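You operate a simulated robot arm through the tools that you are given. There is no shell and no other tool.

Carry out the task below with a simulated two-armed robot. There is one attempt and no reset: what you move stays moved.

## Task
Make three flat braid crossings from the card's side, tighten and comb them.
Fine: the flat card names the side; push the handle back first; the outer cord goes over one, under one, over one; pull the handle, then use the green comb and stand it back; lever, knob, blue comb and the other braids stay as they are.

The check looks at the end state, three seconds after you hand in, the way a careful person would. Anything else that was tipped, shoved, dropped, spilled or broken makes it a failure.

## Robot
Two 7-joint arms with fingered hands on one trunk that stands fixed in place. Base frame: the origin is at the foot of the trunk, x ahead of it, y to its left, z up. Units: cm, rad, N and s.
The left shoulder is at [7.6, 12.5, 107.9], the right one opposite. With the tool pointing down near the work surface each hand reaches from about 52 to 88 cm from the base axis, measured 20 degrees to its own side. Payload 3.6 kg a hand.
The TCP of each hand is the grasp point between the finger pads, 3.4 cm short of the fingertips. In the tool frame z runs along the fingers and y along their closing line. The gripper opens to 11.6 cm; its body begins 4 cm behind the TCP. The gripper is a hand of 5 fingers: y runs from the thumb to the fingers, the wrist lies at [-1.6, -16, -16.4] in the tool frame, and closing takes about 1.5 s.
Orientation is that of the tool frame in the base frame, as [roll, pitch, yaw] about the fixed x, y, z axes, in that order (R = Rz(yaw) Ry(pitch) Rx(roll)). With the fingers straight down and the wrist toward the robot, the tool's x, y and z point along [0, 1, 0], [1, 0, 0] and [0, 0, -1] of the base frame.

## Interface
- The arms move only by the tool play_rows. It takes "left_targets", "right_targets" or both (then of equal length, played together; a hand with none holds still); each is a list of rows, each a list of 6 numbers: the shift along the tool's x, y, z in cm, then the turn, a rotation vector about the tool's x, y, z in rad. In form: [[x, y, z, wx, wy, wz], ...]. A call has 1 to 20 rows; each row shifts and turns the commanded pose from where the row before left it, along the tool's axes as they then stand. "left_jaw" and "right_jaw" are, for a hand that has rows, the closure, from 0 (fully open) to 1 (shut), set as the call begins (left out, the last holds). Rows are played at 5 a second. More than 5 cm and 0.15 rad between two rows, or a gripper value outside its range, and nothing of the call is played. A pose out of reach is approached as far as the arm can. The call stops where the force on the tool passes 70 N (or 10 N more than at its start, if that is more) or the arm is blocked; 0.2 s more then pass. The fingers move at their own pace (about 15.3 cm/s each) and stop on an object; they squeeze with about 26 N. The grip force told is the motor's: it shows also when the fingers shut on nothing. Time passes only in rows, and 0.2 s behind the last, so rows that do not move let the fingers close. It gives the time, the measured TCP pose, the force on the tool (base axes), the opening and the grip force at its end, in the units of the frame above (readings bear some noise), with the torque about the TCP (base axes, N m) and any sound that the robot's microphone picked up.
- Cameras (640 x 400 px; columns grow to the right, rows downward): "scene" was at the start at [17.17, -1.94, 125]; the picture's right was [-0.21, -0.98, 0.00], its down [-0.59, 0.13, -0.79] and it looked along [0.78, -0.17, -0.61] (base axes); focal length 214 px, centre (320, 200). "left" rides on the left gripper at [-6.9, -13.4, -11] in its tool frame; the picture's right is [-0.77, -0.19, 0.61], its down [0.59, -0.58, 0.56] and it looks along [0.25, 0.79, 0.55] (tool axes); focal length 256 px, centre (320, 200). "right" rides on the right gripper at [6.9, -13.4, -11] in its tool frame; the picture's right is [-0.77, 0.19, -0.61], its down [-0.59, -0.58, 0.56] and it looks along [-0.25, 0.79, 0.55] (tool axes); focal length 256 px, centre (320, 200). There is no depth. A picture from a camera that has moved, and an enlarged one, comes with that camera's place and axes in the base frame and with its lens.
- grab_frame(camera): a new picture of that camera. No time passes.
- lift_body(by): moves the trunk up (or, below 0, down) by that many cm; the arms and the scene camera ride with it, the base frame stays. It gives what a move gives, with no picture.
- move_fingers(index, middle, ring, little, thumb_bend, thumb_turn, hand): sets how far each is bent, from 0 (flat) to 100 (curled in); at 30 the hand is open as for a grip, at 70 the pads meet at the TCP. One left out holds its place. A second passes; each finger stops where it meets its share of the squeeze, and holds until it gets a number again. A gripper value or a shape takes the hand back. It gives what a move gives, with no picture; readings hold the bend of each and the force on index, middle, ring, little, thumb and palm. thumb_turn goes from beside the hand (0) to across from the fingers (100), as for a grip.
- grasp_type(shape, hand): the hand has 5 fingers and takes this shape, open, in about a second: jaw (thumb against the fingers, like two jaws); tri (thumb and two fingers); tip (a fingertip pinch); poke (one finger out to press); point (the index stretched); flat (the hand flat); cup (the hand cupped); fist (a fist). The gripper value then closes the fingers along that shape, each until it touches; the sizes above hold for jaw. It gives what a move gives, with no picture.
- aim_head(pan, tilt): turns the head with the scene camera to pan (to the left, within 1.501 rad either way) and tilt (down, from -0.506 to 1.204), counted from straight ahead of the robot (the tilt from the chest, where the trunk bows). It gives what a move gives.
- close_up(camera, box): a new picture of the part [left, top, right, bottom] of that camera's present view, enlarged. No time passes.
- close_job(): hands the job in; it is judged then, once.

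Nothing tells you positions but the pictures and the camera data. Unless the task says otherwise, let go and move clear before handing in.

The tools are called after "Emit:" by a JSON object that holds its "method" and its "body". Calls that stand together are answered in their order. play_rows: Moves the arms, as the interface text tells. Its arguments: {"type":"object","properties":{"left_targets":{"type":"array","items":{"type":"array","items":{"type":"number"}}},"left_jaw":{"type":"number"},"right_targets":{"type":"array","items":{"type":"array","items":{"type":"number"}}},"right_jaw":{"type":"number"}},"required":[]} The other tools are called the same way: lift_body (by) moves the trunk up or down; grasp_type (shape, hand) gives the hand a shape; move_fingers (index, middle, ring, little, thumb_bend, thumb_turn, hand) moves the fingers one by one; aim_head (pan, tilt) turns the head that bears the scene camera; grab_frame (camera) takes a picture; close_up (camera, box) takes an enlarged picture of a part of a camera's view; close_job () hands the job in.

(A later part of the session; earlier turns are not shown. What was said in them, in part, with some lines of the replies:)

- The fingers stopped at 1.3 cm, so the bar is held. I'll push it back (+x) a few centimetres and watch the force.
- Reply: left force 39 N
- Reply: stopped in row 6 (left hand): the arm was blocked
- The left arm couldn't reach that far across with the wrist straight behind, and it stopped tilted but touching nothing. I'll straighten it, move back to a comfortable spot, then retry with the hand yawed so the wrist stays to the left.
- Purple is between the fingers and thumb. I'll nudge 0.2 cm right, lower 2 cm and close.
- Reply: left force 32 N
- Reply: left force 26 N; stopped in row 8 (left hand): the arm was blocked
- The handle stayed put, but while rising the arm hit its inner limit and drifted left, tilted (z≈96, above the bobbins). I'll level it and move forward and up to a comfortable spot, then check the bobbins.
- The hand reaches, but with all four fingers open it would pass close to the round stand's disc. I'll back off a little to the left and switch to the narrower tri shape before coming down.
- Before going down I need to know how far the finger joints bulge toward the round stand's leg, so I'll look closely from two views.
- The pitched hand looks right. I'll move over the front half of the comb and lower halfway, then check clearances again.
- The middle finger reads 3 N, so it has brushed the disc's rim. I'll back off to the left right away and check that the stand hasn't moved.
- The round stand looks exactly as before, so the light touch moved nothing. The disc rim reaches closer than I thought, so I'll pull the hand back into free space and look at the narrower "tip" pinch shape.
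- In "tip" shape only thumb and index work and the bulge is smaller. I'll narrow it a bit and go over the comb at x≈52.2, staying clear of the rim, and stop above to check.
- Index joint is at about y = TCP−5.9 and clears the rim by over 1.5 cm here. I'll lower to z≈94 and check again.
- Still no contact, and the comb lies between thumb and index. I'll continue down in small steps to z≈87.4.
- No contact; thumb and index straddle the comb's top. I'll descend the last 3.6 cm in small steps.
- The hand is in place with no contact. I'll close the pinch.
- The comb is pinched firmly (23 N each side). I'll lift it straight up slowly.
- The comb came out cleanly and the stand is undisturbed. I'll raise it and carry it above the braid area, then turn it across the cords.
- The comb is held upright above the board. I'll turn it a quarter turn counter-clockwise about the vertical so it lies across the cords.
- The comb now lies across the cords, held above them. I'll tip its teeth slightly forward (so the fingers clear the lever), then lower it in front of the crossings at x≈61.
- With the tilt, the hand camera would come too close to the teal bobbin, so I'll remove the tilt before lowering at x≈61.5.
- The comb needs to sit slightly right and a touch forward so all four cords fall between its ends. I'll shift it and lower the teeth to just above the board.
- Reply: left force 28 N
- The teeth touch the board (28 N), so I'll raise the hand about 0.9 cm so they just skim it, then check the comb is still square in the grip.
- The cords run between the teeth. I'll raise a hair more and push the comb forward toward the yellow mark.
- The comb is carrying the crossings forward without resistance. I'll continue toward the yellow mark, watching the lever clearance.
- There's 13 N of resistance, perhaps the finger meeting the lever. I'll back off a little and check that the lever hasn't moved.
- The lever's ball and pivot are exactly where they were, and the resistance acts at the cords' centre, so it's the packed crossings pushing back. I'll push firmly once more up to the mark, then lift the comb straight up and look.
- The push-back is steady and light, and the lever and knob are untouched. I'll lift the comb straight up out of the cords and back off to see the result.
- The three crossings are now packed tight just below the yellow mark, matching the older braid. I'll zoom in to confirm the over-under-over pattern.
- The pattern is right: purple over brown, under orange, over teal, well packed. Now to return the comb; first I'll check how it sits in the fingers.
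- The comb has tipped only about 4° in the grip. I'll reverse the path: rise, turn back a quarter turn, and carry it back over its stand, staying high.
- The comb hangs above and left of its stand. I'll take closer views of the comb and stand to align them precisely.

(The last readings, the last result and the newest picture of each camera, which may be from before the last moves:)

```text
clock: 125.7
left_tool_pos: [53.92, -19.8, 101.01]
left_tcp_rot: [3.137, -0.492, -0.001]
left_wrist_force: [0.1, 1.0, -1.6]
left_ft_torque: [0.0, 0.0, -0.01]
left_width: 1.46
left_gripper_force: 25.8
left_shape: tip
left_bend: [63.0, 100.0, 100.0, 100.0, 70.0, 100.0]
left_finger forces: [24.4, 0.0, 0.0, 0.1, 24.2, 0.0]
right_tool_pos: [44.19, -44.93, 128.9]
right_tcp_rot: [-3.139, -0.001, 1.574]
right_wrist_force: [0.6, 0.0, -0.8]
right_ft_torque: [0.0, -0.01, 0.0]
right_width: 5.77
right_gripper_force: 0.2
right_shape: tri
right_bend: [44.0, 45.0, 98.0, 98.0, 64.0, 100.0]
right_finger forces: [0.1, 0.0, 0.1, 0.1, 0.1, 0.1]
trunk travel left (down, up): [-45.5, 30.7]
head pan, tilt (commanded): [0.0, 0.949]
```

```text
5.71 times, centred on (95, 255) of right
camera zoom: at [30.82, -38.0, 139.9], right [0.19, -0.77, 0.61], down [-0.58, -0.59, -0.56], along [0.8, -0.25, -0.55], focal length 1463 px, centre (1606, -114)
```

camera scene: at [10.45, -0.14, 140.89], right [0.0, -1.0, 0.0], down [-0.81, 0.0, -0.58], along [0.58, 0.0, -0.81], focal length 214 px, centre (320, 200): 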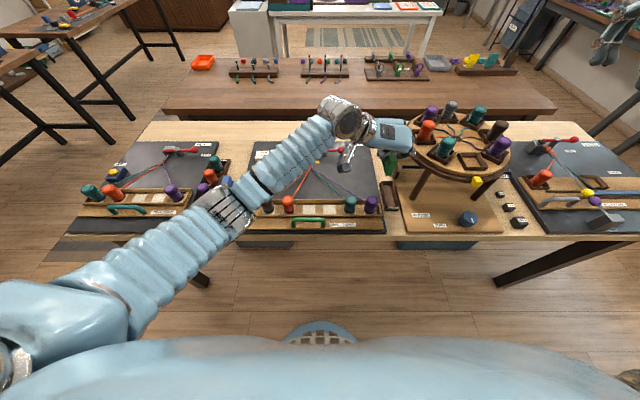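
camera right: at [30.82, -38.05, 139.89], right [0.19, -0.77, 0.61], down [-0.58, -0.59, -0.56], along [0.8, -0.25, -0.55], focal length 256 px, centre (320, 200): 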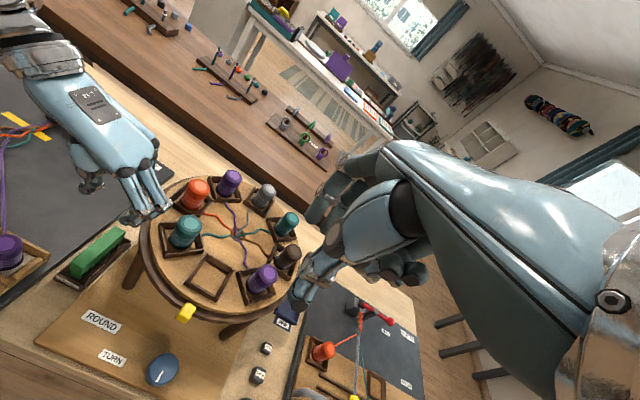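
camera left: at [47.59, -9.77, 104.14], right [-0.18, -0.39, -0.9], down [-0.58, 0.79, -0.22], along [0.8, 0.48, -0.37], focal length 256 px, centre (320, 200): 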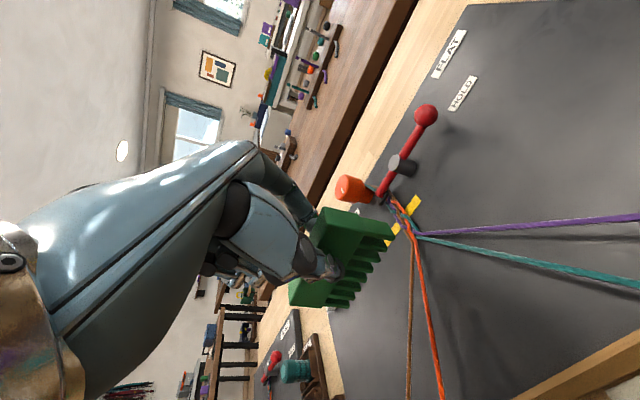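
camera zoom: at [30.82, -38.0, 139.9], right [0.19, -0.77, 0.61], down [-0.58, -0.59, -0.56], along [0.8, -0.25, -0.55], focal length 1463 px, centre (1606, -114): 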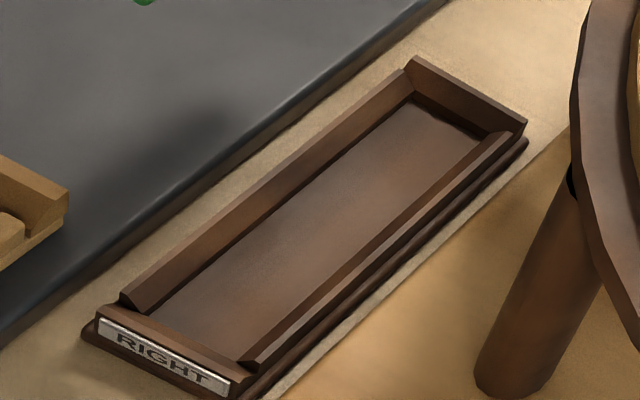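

The comb measures about 5.9 cm below the grip point with a 4° lean. I'll correct the lean, bring it over the stand and lower until its teeth hover just above the stand walls.

Emit:
{"method": "play_rows", "body": {"left_targets": [[-0.53, 4.1, -0.283, 0, 0, 0], [0, 0, 0, -0.0617, 0, -0.033], [-1.179, 0, 2.205, 0, 0, 0], [-1.179, 0, 2.205, 0, 0, 0], [-0.943, 0, 1.764, 0, 0, 0], [0, 0, 0, 0, 0, 0]]}}

Emit:
{"method": "close_up", "body": {"camera": "scene", "box": [370, 150, 430, 215]}}

Emit:
{"method": "close_up", "body": {"camera": "right", "box": [45, 170, 165, 280]}}

Emit:
{"method": "close_up", "body": {"camera": "left", "box": [240, 140, 500, 340]}}

```text
clock: 127.1
left_tool_pos: [53.38, -24.37, 93.94]
left_tcp_rot: [3.057, -0.491, 0.036]
left_wrist_force: [0.3, 0.1, -0.5]
left_ft_torque: [-0.04, 0.0, 0.02]
left_width: 1.44
left_gripper_force: 26.7
left_shape: tip
left_bend: [63.0, 100.0, 100.0, 100.0, 70.0, 100.0]
left_finger forces: [24.2, 0.0, 0.0, 0.0, 24.2, 0.0]
right_tool_pos: [44.29, -44.93, 128.8]
right_tcp_rot: [-3.139, 0.0, 1.573]
right_wrist_force: [-0.2, -0.6, 0.0]
right_ft_torque: [-0.03, 0.0, 0.01]
right_width: 5.79
right_gripper_force: 0.0
right_shape: tri
right_bend: [44.0, 45.0, 98.0, 98.0, 64.0, 100.0]
right_finger forces: [0.1, 0.0, 0.0, 0.1, 0.1, 0.1]
trunk travel left (down, up): [-45.5, 30.7]
head pan, tilt (commanded): [0.0, 0.949]
```

```text
6.15 times, centred on (400, 182) of scene
camera zoom: at [10.46, -0.24, 140.89], right [0.0, -1.0, 0.0], down [-0.81, 0.0, -0.58], along [0.58, 0.0, -0.81], focal length 1320 px, centre (-172, 308)
```

zoom: 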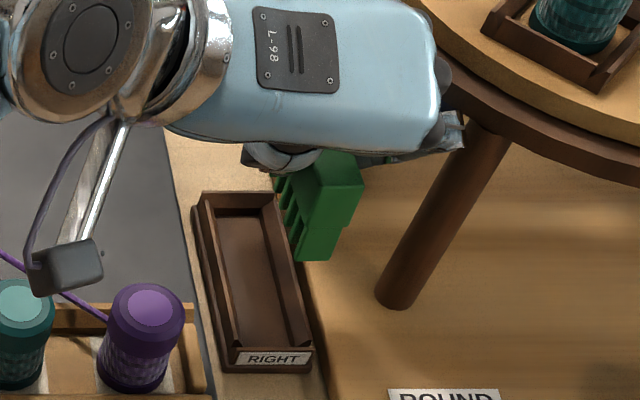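

```text
3.64 times, centred on (105, 225) of right
camera zoom: at [30.82, -38.11, 139.88], right [0.19, -0.77, 0.61], down [-0.58, -0.59, -0.57], along [0.8, -0.25, -0.55], focal length 931 px, centre (1102, 109)
```

zoom: 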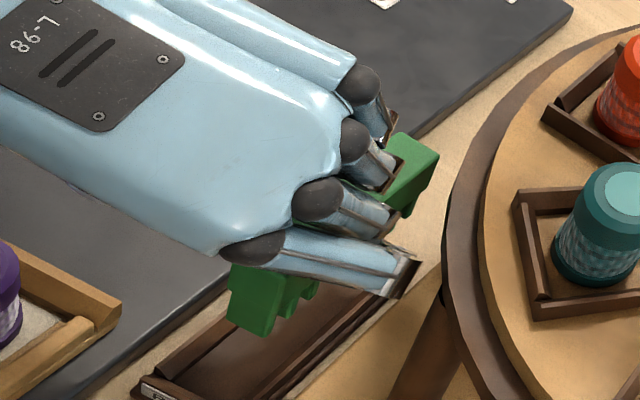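

```text
2.00 times, centred on (370, 240) of left
camera zoom: at [42.16, -10.51, 99.51], right [-0.39, 0.12, -0.91], down [0.79, 0.56, -0.26], along [0.48, -0.82, -0.31], focal length 512 px, centre (220, 120)
```

zoom: 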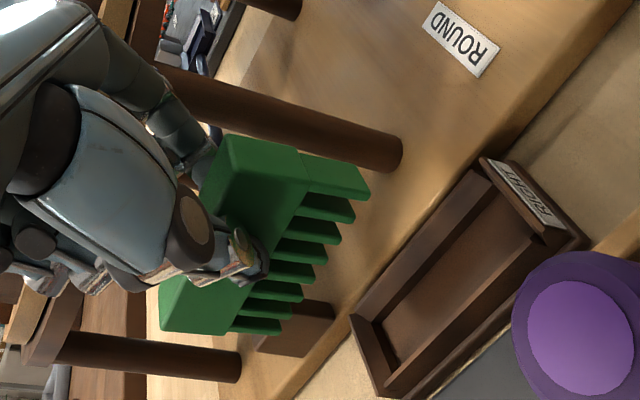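

The comb is now upright; it needs to go about 0.6 cm left to be centred on the stand. I'll shift and lower it to just above the walls, then recheck.

Emit:
{"method": "play_rows", "body": {"left_targets": [[-0.025, -0.579, -0.059, 0, 0, 0], [-0.4, -0.06, 0.748, 0, 0, 0], [-0.4, -0.06, 0.748, 0, 0, 0], [-0.4, -0.06, 0.748, 0, 0, 0], [-0.4, -0.06, 0.748, 0, 0, 0], [0, 0, 0, 0, 0, 0]]}}

Emit:
{"method": "close_up", "body": {"camera": "scene", "box": [370, 160, 420, 215]}}

Emit:
{"method": "close_up", "body": {"camera": "right", "box": [45, 180, 155, 280]}}

Emit:
{"method": "close_up", "body": {"camera": "left", "box": [240, 140, 500, 340]}}

```text
clock: 128.5
left_tool_pos: [53.33, -23.71, 90.54]
left_tcp_rot: [3.058, -0.488, 0.037]
left_wrist_force: [0.0, -0.3, -0.7]
left_ft_torque: [0.0, 0.0, -0.01]
left_width: 1.42
left_gripper_force: 26.4
left_shape: tip
left_bend: [63.0, 100.0, 100.0, 100.0, 70.0, 100.0]
left_finger forces: [24.2, 0.0, 0.1, 0.0, 24.1, 0.1]
right_tool_pos: [44.28, -44.92, 128.83]
right_tcp_rot: [3.141, 0.001, 1.573]
right_wrist_force: [1.2, -0.2, -0.2]
right_ft_torque: [0.02, -0.01, 0.0]
right_width: 5.8
right_gripper_force: 0.0
right_shape: tri
right_bend: [44.0, 45.0, 98.0, 98.0, 64.0, 100.0]
right_finger forces: [0.1, 0.0, 0.0, 0.0, 0.1, 0.0]
trunk travel left (down, up): [-45.5, 30.7]
head pan, tilt (commanded): [0.0, 0.949]
```

```text
7.27 times, centred on (395, 188) of scene
camera zoom: at [10.44, -0.2, 140.89], right [0.0, -1.0, 0.0], down [-0.81, 0.0, -0.58], along [0.58, 0.0, -0.81], focal length 1560 px, centre (-226, 291)
```

zoom: 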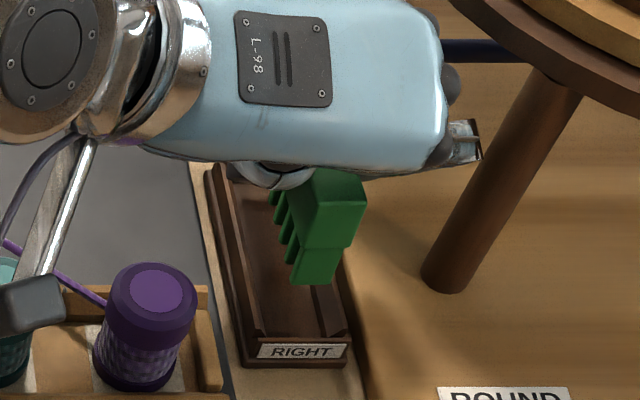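

```text
4.00 times, centred on (100, 230) of right
camera zoom: at [30.79, -38.07, 139.89], right [0.19, -0.77, 0.61], down [-0.58, -0.59, -0.56], along [0.8, -0.25, -0.55], focal length 1024 px, centre (1200, 80)
```

zoom: 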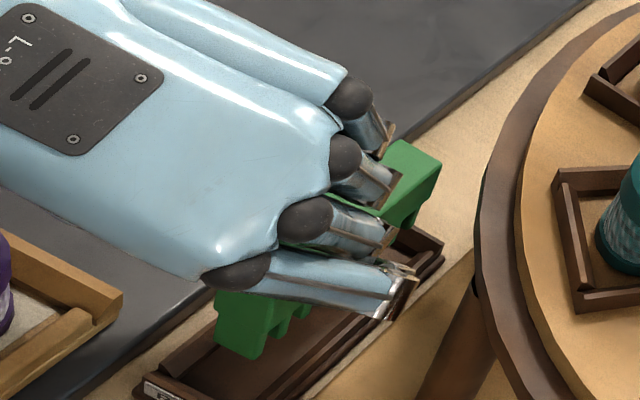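

```text
2.00 times, centred on (370, 240) of left
camera zoom: at [42.09, -9.87, 96.05], right [-0.39, 0.12, -0.91], down [0.79, 0.56, -0.26], along [0.48, -0.82, -0.31], focal length 512 px, centre (220, 120)
```

zoom: 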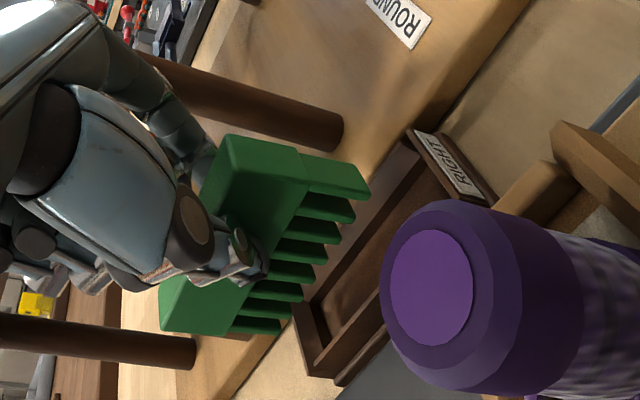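

The comb is centred over the stand within a couple of millimetres. I'll lower it straight down in small steps.

Emit:
{"method": "play_rows", "body": {"left_targets": [[-0.235, -0.035, 0.44, 0, 0, 0], [-0.235, -0.035, 0.44, 0, 0, 0], [-0.235, -0.035, 0.44, 0, 0, 0], [-0.235, -0.035, 0.44, 0, 0, 0], [0, 0, 0, 0, 0, 0]]}}

Emit:
{"method": "close_up", "body": {"camera": "scene", "box": [370, 160, 420, 215]}}

Emit:
{"method": "close_up", "body": {"camera": "left", "box": [240, 140, 500, 340]}}

Emit:
{"method": "close_up", "body": {"camera": "right", "box": [45, 180, 155, 280]}}

```text
clock: 129.7
left_tool_pos: [53.5, -23.83, 88.51]
left_tcp_rot: [3.058, -0.491, 0.037]
left_wrist_force: [-0.1, -0.2, 0.2]
left_ft_torque: [0.03, 0.03, 0.0]
left_width: 1.4
left_gripper_force: 26.5
left_shape: tip
left_bend: [63.0, 100.0, 100.0, 100.0, 70.0, 100.0]
left_finger forces: [24.2, 0.0, 0.0, 0.0, 24.2, 0.0]
right_tool_pos: [44.24, -44.92, 128.77]
right_tcp_rot: [3.141, 0.001, 1.572]
right_wrist_force: [0.4, 0.0, 0.5]
right_ft_torque: [-0.02, 0.0, 0.0]
right_width: 5.77
right_gripper_force: 0.1
right_shape: tri
right_bend: [44.0, 45.0, 98.0, 98.0, 64.0, 100.0]
right_finger forces: [0.0, 0.0, 0.1, 0.0, 0.1, 0.1]
trunk travel left (down, up): [-45.5, 30.7]
head pan, tilt (commanded): [0.0, 0.949]
```

```text
7.27 times, centred on (395, 188) of scene
camera zoom: at [10.44, -0.21, 140.89], right [0.0, -1.0, 0.0], down [-0.81, 0.0, -0.58], along [0.58, 0.0, -0.81], focal length 1560 px, centre (-226, 291)
```

zoom: 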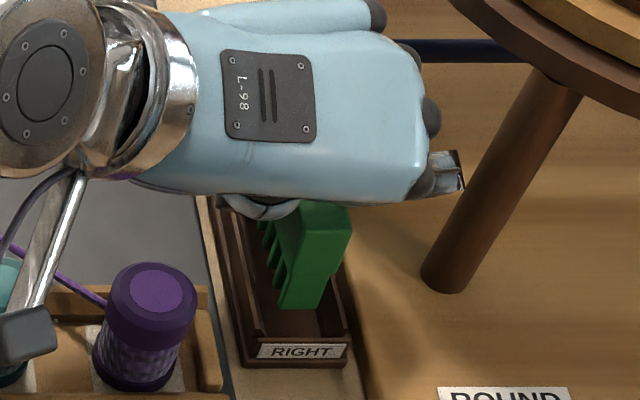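

```text
2.00 times, centred on (370, 240) of left
camera zoom: at [42.13, -9.86, 94.06], right [-0.39, 0.12, -0.91], down [0.79, 0.56, -0.26], along [0.48, -0.82, -0.31], focal length 512 px, centre (220, 120)
```

zoom: 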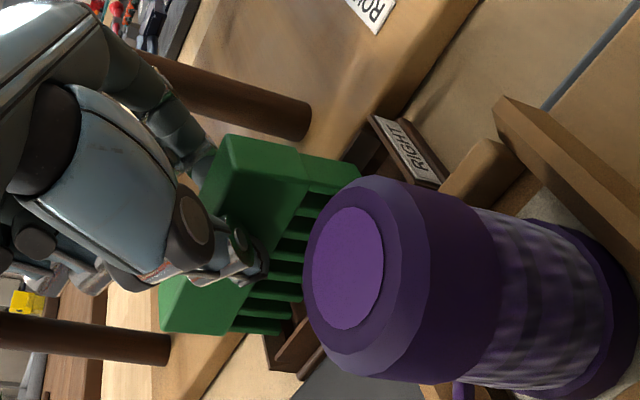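

```text
4.00 times, centred on (100, 230) of right
camera zoom: at [30.8, -38.07, 139.89], right [0.19, -0.77, 0.61], down [-0.58, -0.59, -0.56], along [0.8, -0.25, -0.55], focal length 1024 px, centre (1200, 80)
```

zoom: 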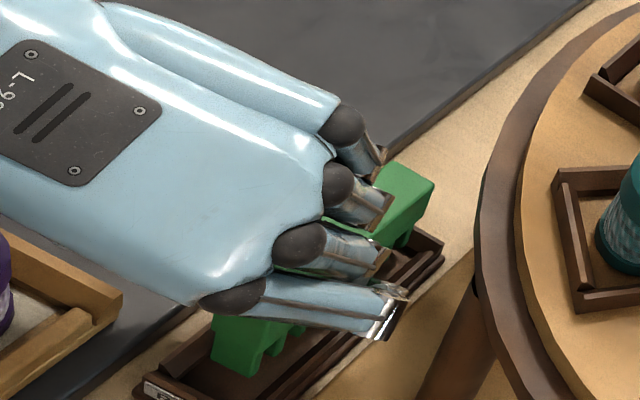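

The comb is right above the shallow tray with even margins on all sides. I'll lower the final centimetre and a half until it touches.

Emit:
{"method": "play_rows", "body": {"left_targets": [[-0.235, -0.035, 0.44, 0, 0, 0], [-0.235, -0.035, 0.44, 0, 0, 0], [-0.094, -0.014, 0.176, 0, 0, 0], [0, 0, 0, 0, 0, 0]]}}

Emit:
{"method": "close_up", "body": {"camera": "scene", "box": [370, 160, 420, 215]}}

```text
clock: 130.7
left_tool_pos: [53.42, -23.81, 87.33]
left_tcp_rot: [3.06, -0.491, 0.034]
left_wrist_force: [-0.9, -0.2, -0.1]
left_ft_torque: [-0.01, -0.02, 0.0]
left_width: 1.45
left_gripper_force: 26.1
left_shape: tip
left_bend: [63.0, 100.0, 100.0, 100.0, 70.0, 100.0]
left_finger forces: [24.3, 0.1, 0.1, 0.1, 24.4, 0.0]
right_tool_pos: [44.29, -44.79, 128.71]
right_tcp_rot: [3.141, 0.002, 1.571]
right_wrist_force: [0.4, -0.3, -0.7]
right_ft_torque: [-0.02, 0.02, -0.03]
right_width: 5.75
right_gripper_force: 0.0
right_shape: tri
right_bend: [44.0, 45.0, 98.0, 98.0, 64.0, 100.0]
right_finger forces: [0.0, 0.0, 0.0, 0.0, 0.0, 0.0]
trunk travel left (down, up): [-45.5, 30.7]
head pan, tilt (commanded): [0.0, 0.949]
```

```text
7.27 times, centred on (395, 188) of scene
camera zoom: at [10.41, -0.2, 140.9], right [0.0, -1.0, 0.0], down [-0.81, 0.0, -0.58], along [0.58, 0.0, -0.81], focal length 1560 px, centre (-226, 291)
```

zoom: 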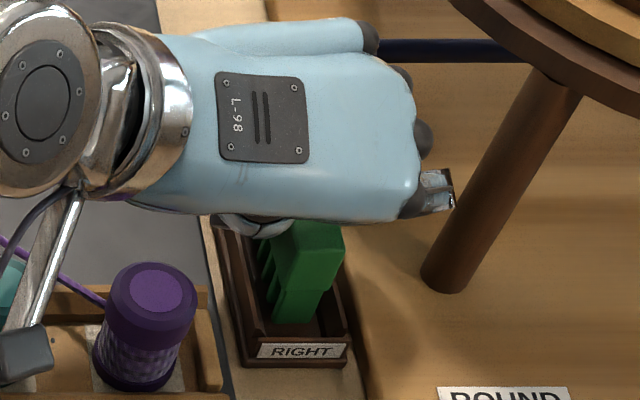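

No contact yet; the comb is entering the tray. I'll continue in 2 mm steps until it touches the floor.

Emit:
{"method": "play_rows", "body": {"left_targets": [[-0.094, -0.014, 0.176, 0, 0, 0], [-0.094, -0.014, 0.176, 0, 0, 0], [0, 0, 0, 0, 0, 0]]}}

```text
clock: 131.5
left_tool_pos: [53.24, -23.76, 87.15]
left_tcp_rot: [3.057, -0.492, 0.036]
left_wrist_force: [-4.7, 0.5, 8.3]
left_ft_torque: [0.06, -0.01, 0.03]
left_width: 1.45
left_gripper_force: 26.3
left_shape: tip
left_bend: [63.0, 100.0, 100.0, 100.0, 70.0, 100.0]
left_finger forces: [25.6, 0.0, 0.0, 0.0, 26.0, 0.1]
right_tool_pos: [44.15, -44.91, 128.92]
right_tcp_rot: [-3.141, -0.001, 1.573]
right_wrist_force: [-0.4, 0.9, 0.6]
right_ft_torque: [-0.01, -0.02, -0.04]
right_width: 5.79
right_gripper_force: 0.1
right_shape: tri
right_bend: [44.0, 45.0, 98.0, 98.0, 64.0, 100.0]
right_finger forces: [0.1, 0.0, 0.0, 0.0, 0.1, 0.0]
trunk travel left (down, up): [-45.5, 30.7]
head pan, tilt (commanded): [0.0, 0.949]
```

It touches (8 N), with a slight push toward the robot, so the far end may be against the tray's end wall. I'll look closely.

Emit:
{"method": "close_up", "body": {"camera": "scene", "box": [378, 185, 412, 212]}}

Emit:
{"method": "close_up", "body": {"camera": "left", "box": [260, 190, 420, 330]}}

Emit:
{"method": "close_up", "body": {"camera": "right", "box": [85, 200, 165, 260]}}

```text
14.81 times, centred on (395, 198) of scene
camera zoom: at [10.24, -0.14, 140.91], right [0.0, -1.0, 0.0], down [-0.81, 0.0, -0.58], along [0.58, 0.0, -0.81], focal length 3177 px, centre (-791, 222)
```

zoom: 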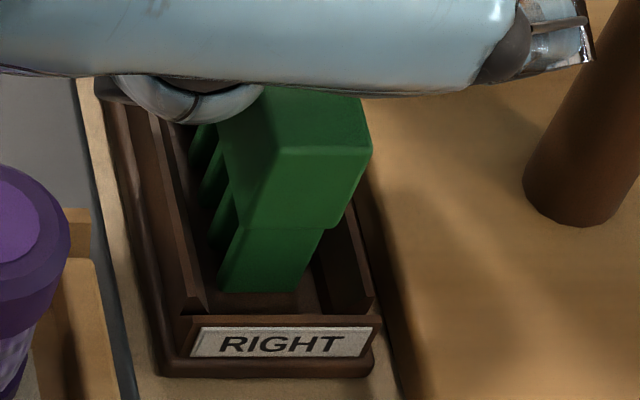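

```text
2.86 times, centred on (340, 260) of left
camera zoom: at [42.0, -9.91, 92.62], right [-0.39, 0.12, -0.91], down [0.79, 0.56, -0.26], along [0.48, -0.82, -0.31], focal length 731 px, centre (263, 29)
```

zoom: 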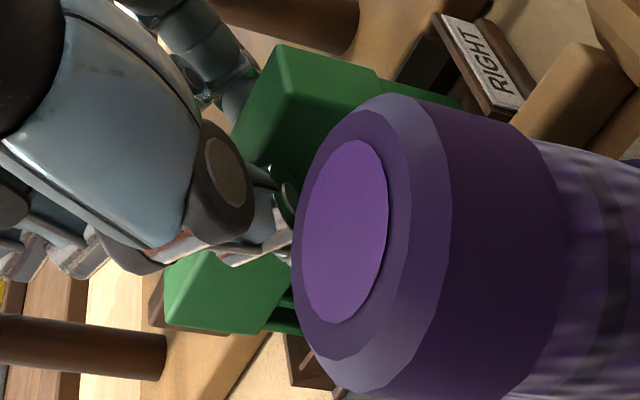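

```text
6.67 times, centred on (125, 230) of right
camera zoom: at [30.59, -38.01, 139.96], right [0.19, -0.77, 0.61], down [-0.58, -0.59, -0.57], along [0.8, -0.25, -0.55], focal length 1707 px, centre (1620, 0)
```

zoom: 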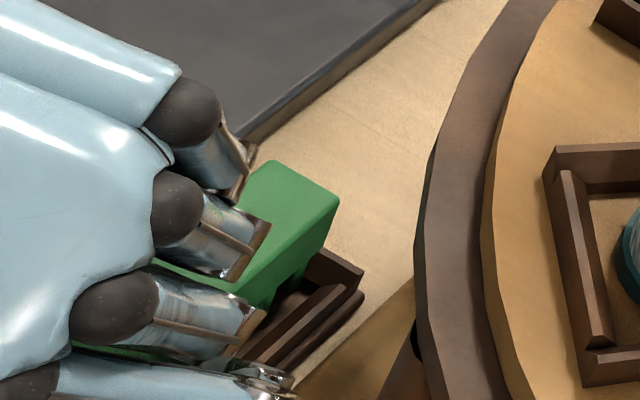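

The comb sits about 0.3 cm too far from the robot compared with its original place, leaning on the end wall. I'll lift slightly, shift it toward me by 0.3 cm and lower again.

Emit:
{"method": "play_rows", "body": {"left_targets": [[0.235, 0.035, -0.44, 0, 0, 0], [-0.261, -0.1, -0.148, 0, 0, 0], [0, 0, 0, 0, 0, 0], [-0.118, -0.018, 0.22, 0, 0, 0], [-0.118, -0.018, 0.22, 0, 0, 0], [0, 0, 0, 0, 0, 0]]}}

Emit:
{"method": "close_up", "body": {"camera": "scene", "box": [378, 185, 412, 212]}}

Emit:
{"method": "close_up", "body": {"camera": "right", "box": [85, 200, 165, 260]}}

```text
clock: 132.9
left_tool_pos: [52.98, -23.63, 87.04]
left_tcp_rot: [3.058, -0.492, 0.035]
left_wrist_force: [-0.2, -0.5, 8.5]
left_ft_torque: [-0.01, -0.12, 0.05]
left_width: 1.5
left_gripper_force: 25.6
left_shape: tip
left_bend: [63.0, 100.0, 100.0, 100.0, 70.0, 100.0]
left_finger forces: [25.2, 0.0, 0.1, 0.0, 25.1, 0.0]
right_tool_pos: [44.24, -44.9, 128.86]
right_tcp_rot: [-3.141, 0.0, 1.572]
right_wrist_force: [-0.5, -0.4, 0.6]
right_ft_torque: [0.01, 0.01, -0.03]
right_width: 5.77
right_gripper_force: 0.0
right_shape: tri
right_bend: [44.0, 45.0, 98.0, 98.0, 64.0, 100.0]
right_finger forces: [0.1, 0.0, 0.1, 0.0, 0.0, 0.0]
trunk travel left (down, up): [-45.5, 30.7]
head pan, tilt (commanded): [0.0, 0.949]
```

```text
14.81 times, centred on (395, 198) of scene
camera zoom: at [10.34, -0.16, 140.91], right [0.0, -1.0, 0.0], down [-0.81, 0.0, -0.58], along [0.58, 0.0, -0.81], focal length 3177 px, centre (-791, 222)
```

zoom: 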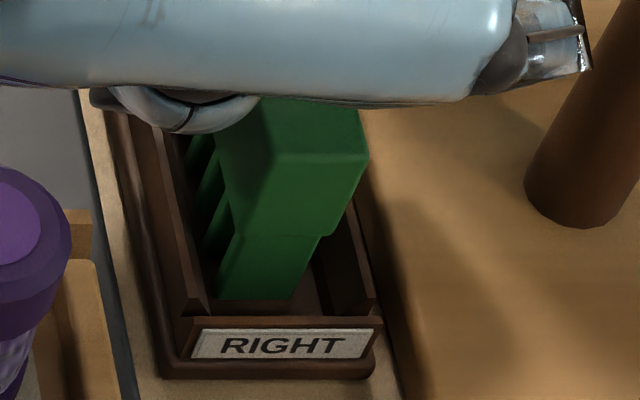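

```text
6.67 times, centred on (125, 230) of right
camera zoom: at [30.7, -38.03, 139.94], right [0.19, -0.77, 0.61], down [-0.58, -0.59, -0.57], along [0.8, -0.25, -0.55], focal length 1707 px, centre (1620, 0)
```

zoom: 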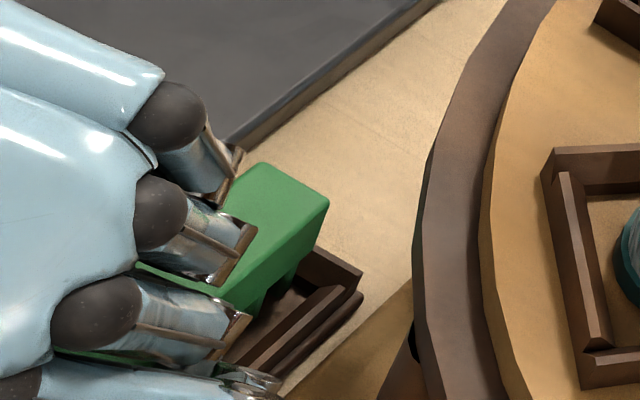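

The sideways push is gone and the comb rests flat on the tray floor (8.5 N, centred). I'll open the pinch gently.

Emit:
{"method": "play_rows", "body": {"left_targets": [[0.047, 0.007, -0.088, 0, 0, 0], [0, 0, 0, 0, 0, 0]]}}

Emit:
{"method": "play_rows", "body": {"left_targets": [[0, 0, 0, 0, 0, 0], [0, 0, 0, 0, 0, 0], [0, 0, 0, 0, 0, 0], [0, 0, 0, 0, 0, 0]], "left_jaw": 0.8}}

Emit:
{"method": "close_up", "body": {"camera": "scene", "box": [370, 160, 420, 215]}}

Emit:
{"method": "close_up", "body": {"camera": "right", "box": [45, 180, 165, 280]}}

Emit:
{"method": "close_up", "body": {"camera": "left", "box": [240, 140, 500, 340]}}

```text
clock: 133.5
left_tool_pos: [53.16, -23.73, 87.16]
left_tcp_rot: [3.059, -0.491, 0.036]
left_wrist_force: [0.1, -0.2, 8.1]
left_ft_torque: [0.02, -0.14, 0.01]
left_width: 1.49
left_gripper_force: 26.0
left_shape: tip
left_bend: [63.0, 100.0, 100.0, 100.0, 70.0, 100.0]
left_finger forces: [25.4, 0.0, 0.0, 0.0, 24.6, 0.0]
right_tool_pos: [44.23, -44.9, 128.91]
right_tcp_rot: [-3.141, 0.001, 1.573]
right_wrist_force: [1.1, -0.3, 0.1]
right_ft_torque: [-0.02, 0.02, 0.01]
right_width: 5.77
right_gripper_force: 0.3
right_shape: tri
right_bend: [44.0, 45.0, 98.0, 98.0, 64.0, 100.0]
right_finger forces: [0.0, 0.0, 0.1, 0.1, 0.0, 0.0]
trunk travel left (down, up): [-45.5, 30.7]
head pan, tilt (commanded): [0.0, 0.949]
```

```text
clock: 134.5
left_tool_pos: [53.18, -23.7, 87.02]
left_tcp_rot: [3.061, -0.489, 0.036]
left_wrist_force: [0.5, 0.0, -0.2]
left_ft_torque: [0.0, 0.0, -0.04]
left_width: 2.31
left_gripper_force: 0.0
left_shape: tip
left_bend: [57.0, 99.0, 98.0, 98.0, 69.0, 100.0]
left_finger forces: [0.0, 0.0, 0.0, 0.1, 0.0, 0.0]
right_tool_pos: [44.28, -44.97, 128.87]
right_tcp_rot: [-3.14, -0.001, 1.572]
right_wrist_force: [0.4, 0.0, 0.1]
right_ft_torque: [-0.03, 0.0, -0.01]
right_width: 5.77
right_gripper_force: 0.1
right_shape: tri
right_bend: [44.0, 45.0, 98.0, 98.0, 64.0, 100.0]
right_finger forces: [0.0, 0.1, 0.1, 0.0, 0.0, 0.0]
trunk travel left (down, up): [-45.5, 30.7]
head pan, tilt (commanded): [0.0, 0.949]
```

```text
7.27 times, centred on (395, 188) of scene
camera zoom: at [10.45, -0.23, 140.89], right [0.0, -1.0, 0.0], down [-0.81, 0.0, -0.58], along [0.58, 0.0, -0.81], focal length 1560 px, centre (-226, 291)
```

zoom: 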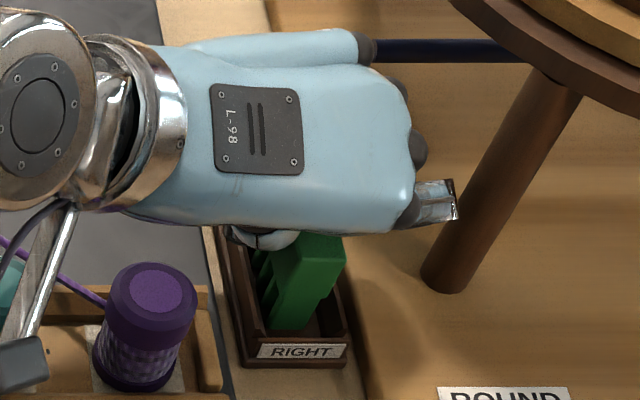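

```text
4.00 times, centred on (105, 230) of right
camera zoom: at [30.81, -38.09, 139.88], right [0.19, -0.77, 0.61], down [-0.58, -0.59, -0.56], along [0.8, -0.25, -0.55], focal length 1024 px, centre (1180, 80)
```

zoom: 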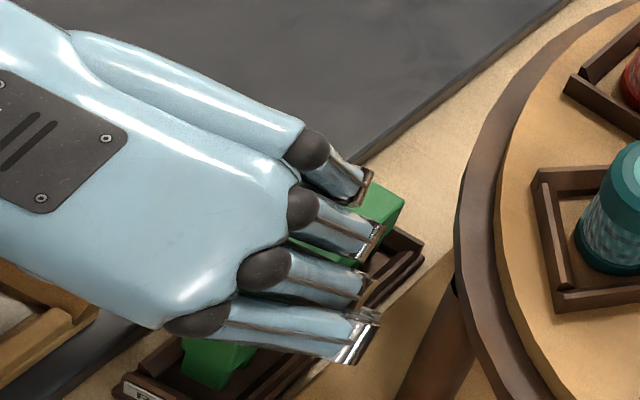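

```text
2.00 times, centred on (370, 240) of left
camera zoom: at [41.82, -9.76, 92.56], right [-0.39, 0.12, -0.91], down [0.79, 0.56, -0.26], along [0.48, -0.82, -0.31], focal length 512 px, centre (220, 120)
```

zoom: 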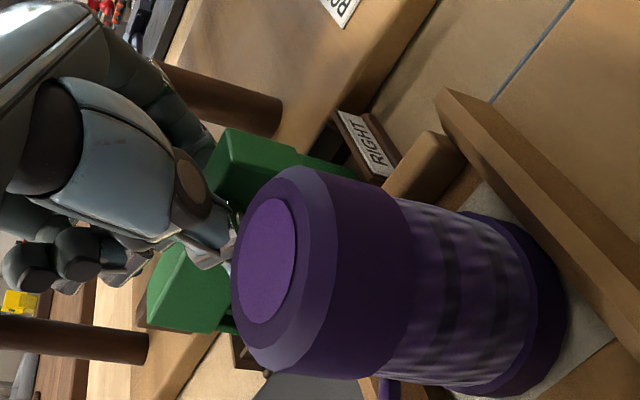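

The comb stands free in its tray. I'll open a little wider, shift so neither finger drags on it, then rise straight up.

Emit:
{"method": "play_rows", "body": {"left_targets": [[0, 0, 0, 0, 0, 0], [0, 0, 0, 0, 0, 0], [0.01, -0.35, 0.01, 0, 0, 0], [0, 0, 0, 0, 0, 0]], "left_jaw": 0.72}}

Emit:
{"method": "play_rows", "body": {"left_targets": [[0.235, 0.035, -0.44, 0, 0, 0], [0.47, 0.07, -0.88, 0, 0, 0], [0.47, 0.07, -0.88, 0, 0, 0], [0.47, 0.07, -0.88, 0, 0, 0], [0, 0, 0, 0, 0, 0]]}}

Emit:
{"method": "close_up", "body": {"camera": "scene", "box": [370, 160, 420, 215]}}

Emit:
{"method": "close_up", "body": {"camera": "left", "box": [240, 140, 500, 340]}}

Emit:
{"method": "close_up", "body": {"camera": "right", "box": [45, 180, 165, 280]}}

```text
clock: 135.5
left_tool_pos: [53.07, -23.33, 87.04]
left_tcp_rot: [3.057, -0.491, 0.038]
left_wrist_force: [0.0, 0.2, 0.1]
left_ft_torque: [0.03, 0.02, 0.03]
left_width: 3.32
left_gripper_force: 0.1
left_shape: tip
left_bend: [53.0, 97.0, 98.0, 98.0, 70.0, 100.0]
left_finger forces: [0.0, 0.1, 0.0, 0.1, 0.1, 0.1]
right_tool_pos: [44.34, -44.77, 129.02]
right_tcp_rot: [3.142, -0.001, 1.573]
right_wrist_force: [-1.0, -0.4, -0.1]
right_ft_torque: [-0.02, -0.03, 0.01]
right_width: 5.78
right_gripper_force: 0.0
right_shape: tri
right_bend: [44.0, 45.0, 98.0, 98.0, 64.0, 100.0]
right_finger forces: [0.0, 0.0, 0.1, 0.1, 0.0, 0.0]
trunk travel left (down, up): [-45.5, 30.7]
head pan, tilt (commanded): [0.0, 0.949]
```

```text
clock: 136.7
left_tool_pos: [53.16, -23.26, 90.58]
left_tcp_rot: [3.058, -0.49, 0.038]
left_wrist_force: [-0.3, 0.9, 0.2]
left_ft_torque: [-0.02, 0.04, 0.04]
left_width: 3.3
left_gripper_force: 0.2
left_shape: tip
left_bend: [53.0, 97.0, 98.0, 98.0, 70.0, 100.0]
left_finger forces: [0.0, 0.1, 0.0, 0.0, 0.0, 0.0]
right_tool_pos: [44.32, -44.81, 128.83]
right_tcp_rot: [-3.14, 0.0, 1.574]
right_wrist_force: [-0.5, -0.1, -0.5]
right_ft_torque: [0.0, 0.0, -0.03]
right_width: 5.78
right_gripper_force: 0.1
right_shape: tri
right_bend: [44.0, 45.0, 98.0, 98.0, 64.0, 100.0]
right_finger forces: [0.1, 0.0, 0.1, 0.0, 0.0, 0.1]
trunk travel left (down, up): [-45.5, 30.7]
head pan, tilt (commanded): [0.0, 0.949]
```

```text
7.27 times, centred on (395, 188) of scene
camera zoom: at [10.44, -0.21, 140.89], right [0.0, -1.0, 0.0], down [-0.81, 0.0, -0.58], along [0.58, 0.0, -0.81], focal length 1560 px, centre (-226, 291)
```

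zoom: 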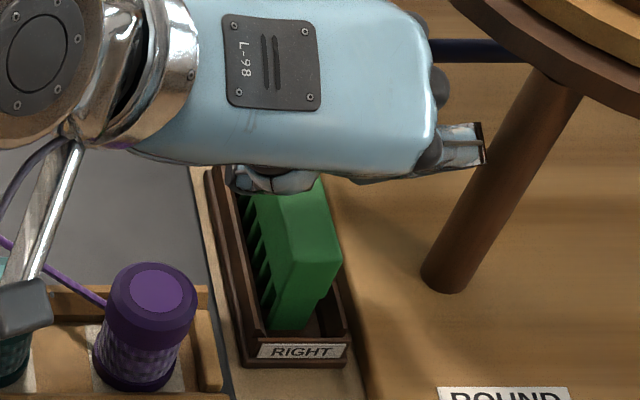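

```text
2.00 times, centred on (370, 240) of left
camera zoom: at [41.86, -9.39, 96.1], right [-0.39, 0.12, -0.91], down [0.79, 0.56, -0.26], along [0.48, -0.82, -0.31], focal length 512 px, centre (220, 120)
```

zoom: 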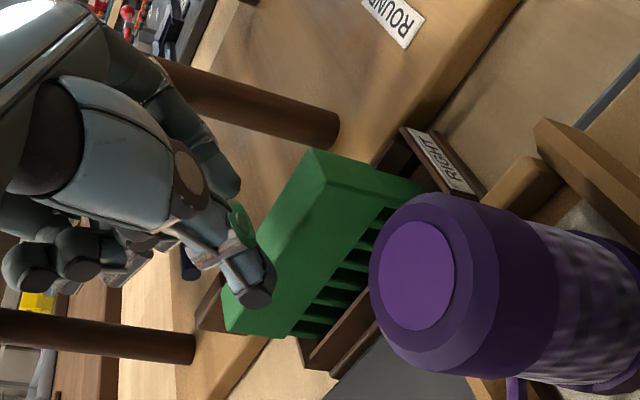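

```text
4.00 times, centred on (105, 230) of right
camera zoom: at [30.8, -38.07, 139.89], right [0.19, -0.77, 0.61], down [-0.58, -0.59, -0.56], along [0.8, -0.25, -0.55], focal length 1024 px, centre (1180, 80)
```

zoom: 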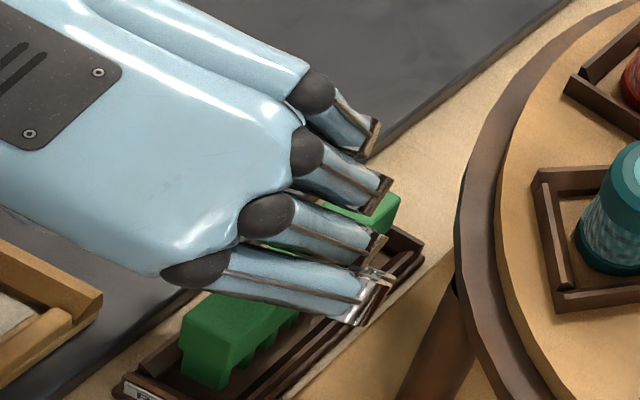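

The comb stands upright in its tray and the fingers are leaving it cleanly. I'll keep rising straight up past the disc's height, then retreat to the left and re-check everything.

Emit:
{"method": "play_rows", "body": {"left_targets": [[0.94, 0.0, -1.76, 0, 0, 0], [0.94, 0.0, -1.76, 0, 0, 0], [1.41, 0.0, -2.64, 0, 0, 0], [1.41, 0.0, -2.64, 0, 0, 0], [1.41, -2.0, -2.64, 0, 0, 0], [0, -4.0, 0, 0, 0, 0], [0, -4.0, 0, 0, 0, 0], [0, -4.0, 0, 0, 0, 0], [0, -4.0, 0, 0, 0, 0], [0, -4.0, 0, 0, 0, 0], [0, -4.0, 0, 0, 0, 0], [0, -4.0, 0, 0, 0, 0], [0, -4.0, 0, 0, 0, 0], [0, -4.0, 0, 0, 0, 0], [0, -4.0, 0, 0, 0, 0], [0, 0, 0, 0, 0, 0]]}}

Emit:
{"method": "grab_frame", "body": {"camera": "scene"}}

Emit:
{"method": "close_up", "body": {"camera": "scene", "box": [225, 125, 405, 240]}}

Emit:
{"method": "close_up", "body": {"camera": "scene", "box": [370, 165, 420, 225]}}

Emit:
{"method": "close_up", "body": {"camera": "scene", "box": [280, 140, 350, 190]}}

Emit:
{"method": "close_up", "body": {"camera": "scene", "box": [375, 90, 535, 240]}}

```text
clock: 140.1
left_tool_pos: [53.23, 19.54, 100.47]
left_tcp_rot: [3.058, -0.491, 0.038]
left_wrist_force: [0.4, 0.4, 0.7]
left_ft_torque: [-0.02, 0.0, 0.02]
left_width: 3.29
left_gripper_force: 0.1
left_shape: tip
left_bend: [53.0, 97.0, 98.0, 98.0, 70.0, 100.0]
left_finger forces: [0.0, 0.0, 0.1, 0.0, 0.0, 0.0]
right_tool_pos: [44.15, -44.85, 128.89]
right_tcp_rot: [-3.141, -0.001, 1.571]
right_wrist_force: [0.3, 0.5, -0.1]
right_ft_torque: [0.01, 0.02, 0.01]
right_width: 5.76
right_gripper_force: 0.1
right_shape: tri
right_bend: [44.0, 45.0, 98.0, 98.0, 64.0, 100.0]
right_finger forces: [0.1, 0.0, 0.0, 0.1, 0.0, 0.1]
trunk travel left (down, up): [-45.5, 30.7]
head pan, tilt (commanded): [0.0, 0.949]
```

```text
taken
camera scene: at [10.42, -0.19, 140.89], right [0.0, -1.0, 0.0], down [-0.81, 0.0, -0.58], along [0.58, 0.0, -0.81], focal length 214 px, centre (320, 200)
```

scene: 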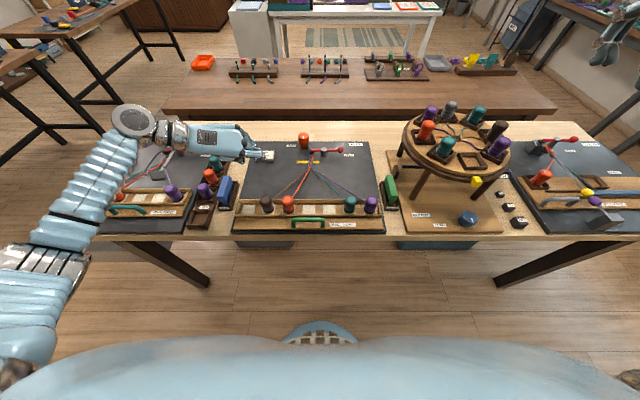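

```text
3.48 times, centred on (315, 182) of scene
camera zoom: at [10.42, -0.19, 140.89], right [0.0, -1.0, 0.0], down [-0.81, 0.0, -0.58], along [0.58, 0.0, -0.81], focal length 746 px, centre (337, 261)
```

zoom: 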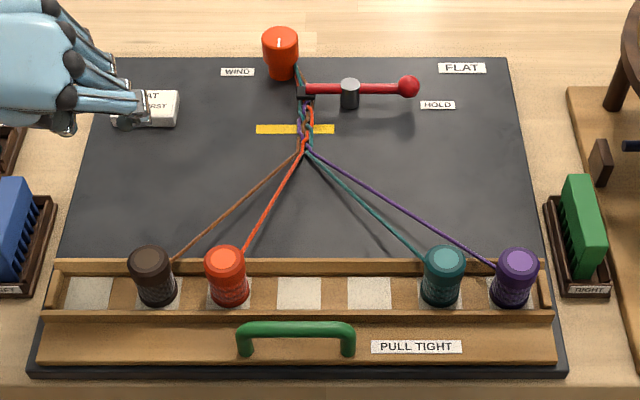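

```text
6.67 times, centred on (395, 195) of scene
camera zoom: at [10.42, -0.19, 140.89], right [0.0, -1.0, 0.0], down [-0.81, 0.0, -0.58], along [0.58, 0.0, -0.81], focal length 1430 px, centre (-180, 233)
```

zoom: 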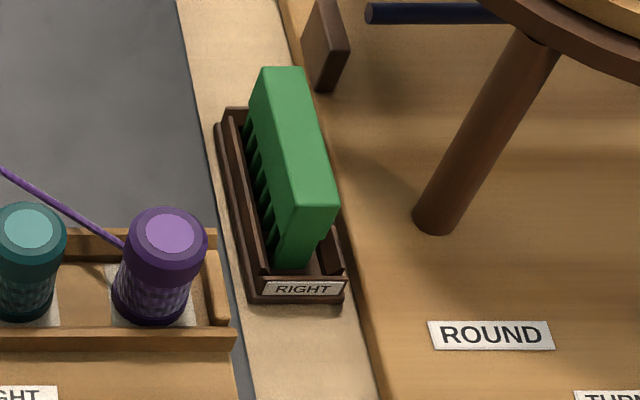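

```text
8.00 times, centred on (315, 165) of scene
camera zoom: at [10.42, -0.19, 140.89], right [0.0, -1.0, 0.0], down [-0.81, 0.0, -0.58], along [0.58, 0.0, -0.81], focal length 1716 px, centre (360, 480)
```

zoom: 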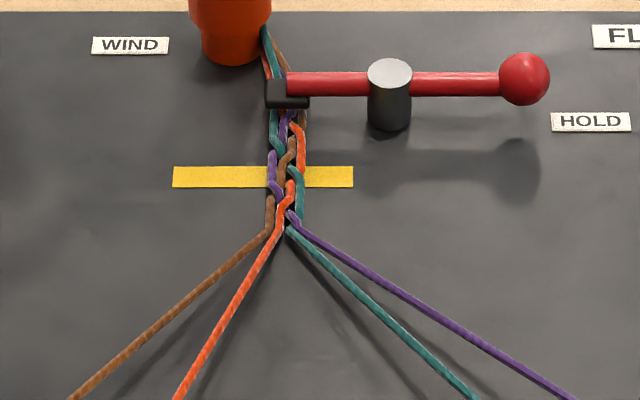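

```text
2.67 times, centred on (455, 165) of scene
camera zoom: at [10.42, -0.19, 140.89], right [0.0, -1.0, 0.0], down [-0.81, 0.0, -0.58], along [0.58, 0.0, -0.81], focal length 572 px, centre (-40, 293)
```

zoom: 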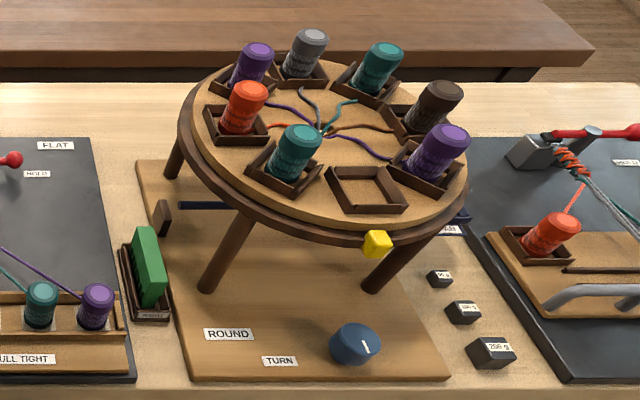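

Everything looks in order: the braid is packed, bobbins are upright, and the round stand, lever and knob are unchanged. I'll check the comb's seat and the blue comb and left side more closely.

Emit:
{"method": "close_up", "body": {"camera": "scene", "box": [378, 172, 412, 212]}}

Emit:
{"method": "close_up", "body": {"camera": "right", "box": [45, 210, 145, 290]}}

Emit:
{"method": "grab_frame", "body": {"camera": "left"}}

Emit:
{"method": "close_up", "body": {"camera": "scene", "box": [60, 130, 260, 240]}}

```text
10.00 times, centred on (395, 192) of scene
camera zoom: at [10.42, -0.19, 140.89], right [0.0, -1.0, 0.0], down [-0.81, 0.0, -0.58], along [0.58, 0.0, -0.81], focal length 2145 px, centre (-430, 280)
```

zoom: 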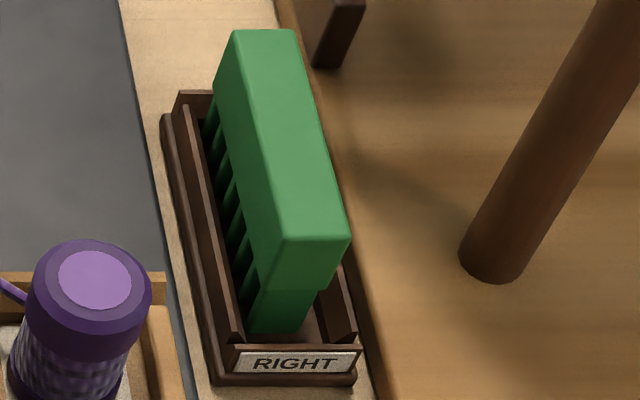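

```text
5.00 times, centred on (95, 250) of right
camera zoom: at [30.78, -38.05, 139.89], right [0.19, -0.77, 0.61], down [-0.58, -0.59, -0.56], along [0.8, -0.25, -0.55], focal length 1280 px, centre (1445, -50)
```

zoom: 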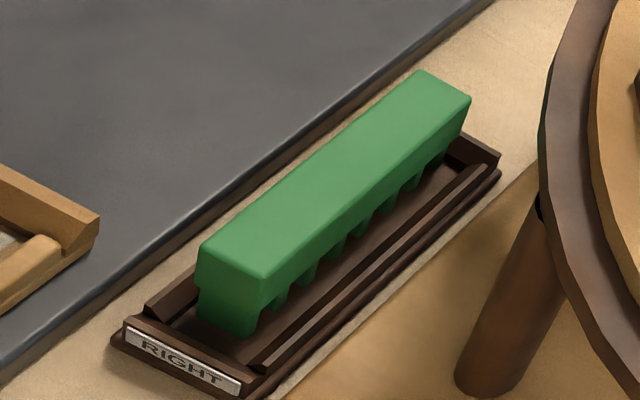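

```text
taken
camera left: at [41.97, 33.52, 105.96], right [-0.39, 0.12, -0.91], down [0.79, 0.56, -0.26], along [0.48, -0.82, -0.31], focal length 256 px, centre (320, 200)
```

left: 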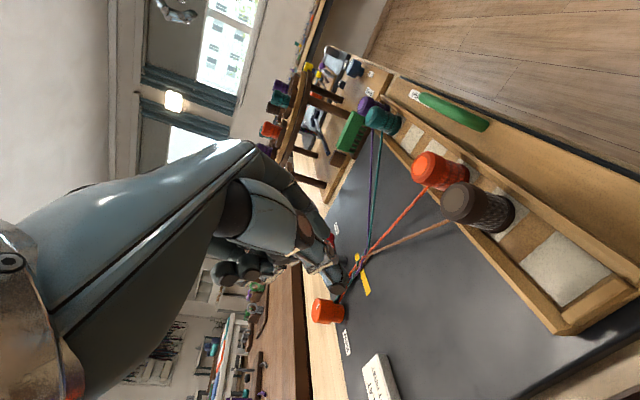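

```text
3.20 times, centred on (160, 185) of scene
camera zoom: at [10.42, -0.19, 140.89], right [0.0, -1.0, 0.0], down [-0.81, 0.0, -0.58], along [0.58, 0.0, -0.81], focal length 686 px, centre (832, 248)
```

zoom: 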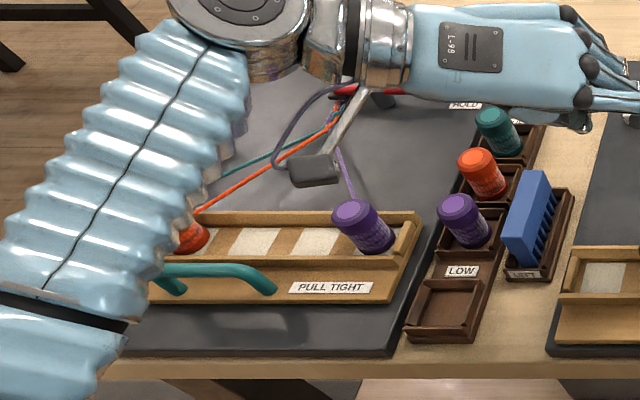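

The comb is upright within its tray, and the blue comb and left-hand trays are untouched. I'll raise the left hand well clear and do one last full check.

Emit:
{"method": "play_rows", "body": {"left_targets": [[1.41, 0.2, -2.64, 0, 0, 0], [1.41, 0.2, -2.64, 0, 0, 0], [1.41, 0.2, -2.64, 0, 0, 0], [1.41, 0.2, -2.64, 0, 0, 0], [0, 0, 0, 0, 0, 0], [0, 0, 0, 0, 0, 0]]}}

Emit:
{"method": "grab_frame", "body": {"camera": "scene"}}

Emit:
{"method": "close_up", "body": {"camera": "scene", "box": [60, 120, 260, 240]}}

Emit:
{"method": "close_up", "body": {"camera": "scene", "box": [225, 125, 405, 240]}}

Emit:
{"method": "close_up", "body": {"camera": "scene", "box": [500, 120, 640, 250]}}

```text
clock: 141.5
left_tool_pos: [53.18, 19.76, 112.4]
left_tcp_rot: [3.059, -0.492, 0.039]
left_wrist_force: [0.0, -0.2, -0.4]
left_ft_torque: [0.02, 0.02, 0.01]
left_width: 3.32
left_gripper_force: 0.1
left_shape: tip
left_bend: [53.0, 97.0, 98.0, 98.0, 70.0, 100.0]
left_finger forces: [0.0, 0.1, 0.1, 0.0, 0.1, 0.0]
right_tool_pos: [44.27, -44.97, 128.81]
right_tcp_rot: [-3.141, -0.001, 1.573]
right_wrist_force: [0.1, -0.5, -0.4]
right_ft_torque: [0.03, 0.01, -0.01]
right_width: 5.75
right_gripper_force: 0.0
right_shape: tri
right_bend: [44.0, 45.0, 98.0, 98.0, 64.0, 100.0]
right_finger forces: [0.0, 0.1, 0.0, 0.0, 0.0, 0.0]
trunk travel left (down, up): [-45.5, 30.7]
head pan, tilt (commanded): [0.0, 0.949]
```

```text
taken
camera scene: at [10.41, -0.14, 140.89], right [0.0, -1.0, 0.0], down [-0.81, 0.0, -0.58], along [0.58, 0.0, -0.81], focal length 214 px, centre (320, 200)
```

scene: 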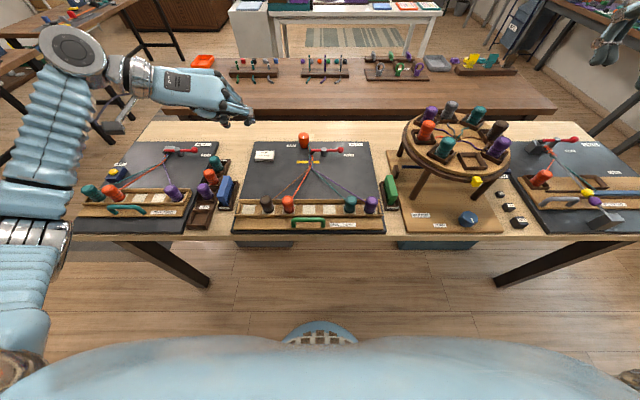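

```text
3.20 times, centred on (160, 180) of scene
camera zoom: at [10.41, -0.14, 140.89], right [0.0, -1.0, 0.0], down [-0.81, 0.0, -0.58], along [0.58, 0.0, -0.81], focal length 686 px, centre (832, 264)
```

zoom: 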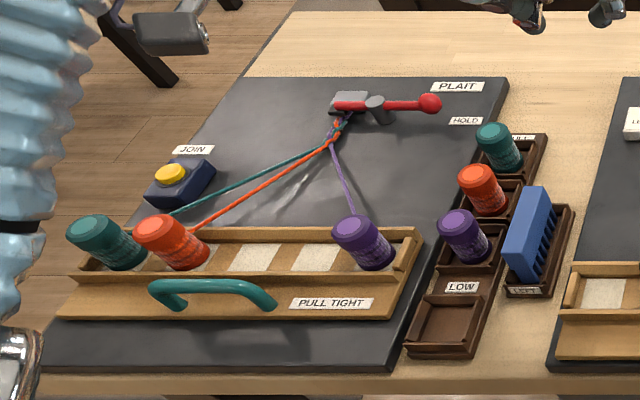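

```text
3.48 times, centred on (315, 182) of scene
camera zoom: at [10.41, -0.14, 140.89], right [0.0, -1.0, 0.0], down [-0.81, 0.0, -0.58], along [0.58, 0.0, -0.81], focal length 746 px, centre (337, 261)
```

zoom: 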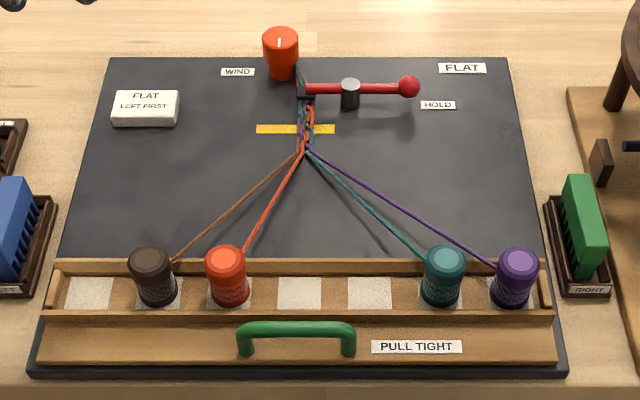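

```text
3.08 times, centred on (570, 185) of scene
camera zoom: at [10.41, -0.14, 140.89], right [0.0, -1.0, 0.0], down [-0.81, 0.0, -0.58], along [0.58, 0.0, -0.81], focal length 660 px, centre (-449, 246)
```

zoom: 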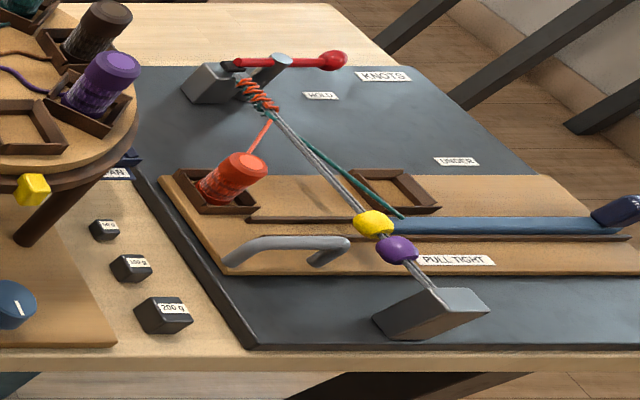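

Everything checks out. Purple has gone over brown, under orange and over teal, and the crossings are tight and combed up. The handle is back at its pulled position, the green comb stands in its tray, and both hands are empty and clear. The lever, knob, blue comb and the other braids look unchanged, so I'm handing in.

Emit:
{"method": "close_job", "body": {}}

```text
The job is handed in.
```

I made the three flat braid crossings from the left, as the "LEFT FIRST" card says, then tightened and combed them and handed the job in. I have had no verdict back.

- **Crossings:** I pushed the handle back to its stop first. The purple cord then went over brown, under orange and over teal. For the "under", I lifted orange over purple. The order on the rail is now brown, orange, teal, purple.
- **Tightening and combing:** I pulled the handle until it stopped. I then used the green comb to push the crossings up, and they now sit packed together just below the yellow mark.
- **Comb:** it is upright in its tray, about 0.3 cm off its original spot but fully inside the walls.
- **Contact:** on the way to the comb, a finger lightly brushed the rim of the round stand (about 3 N). I backed off at once, and in the pictures the stand and its bobbins had not moved.

In the last pictures the lever, knob, blue comb and other braids look as they did at the start. Both hands are empty and clear of the bench.
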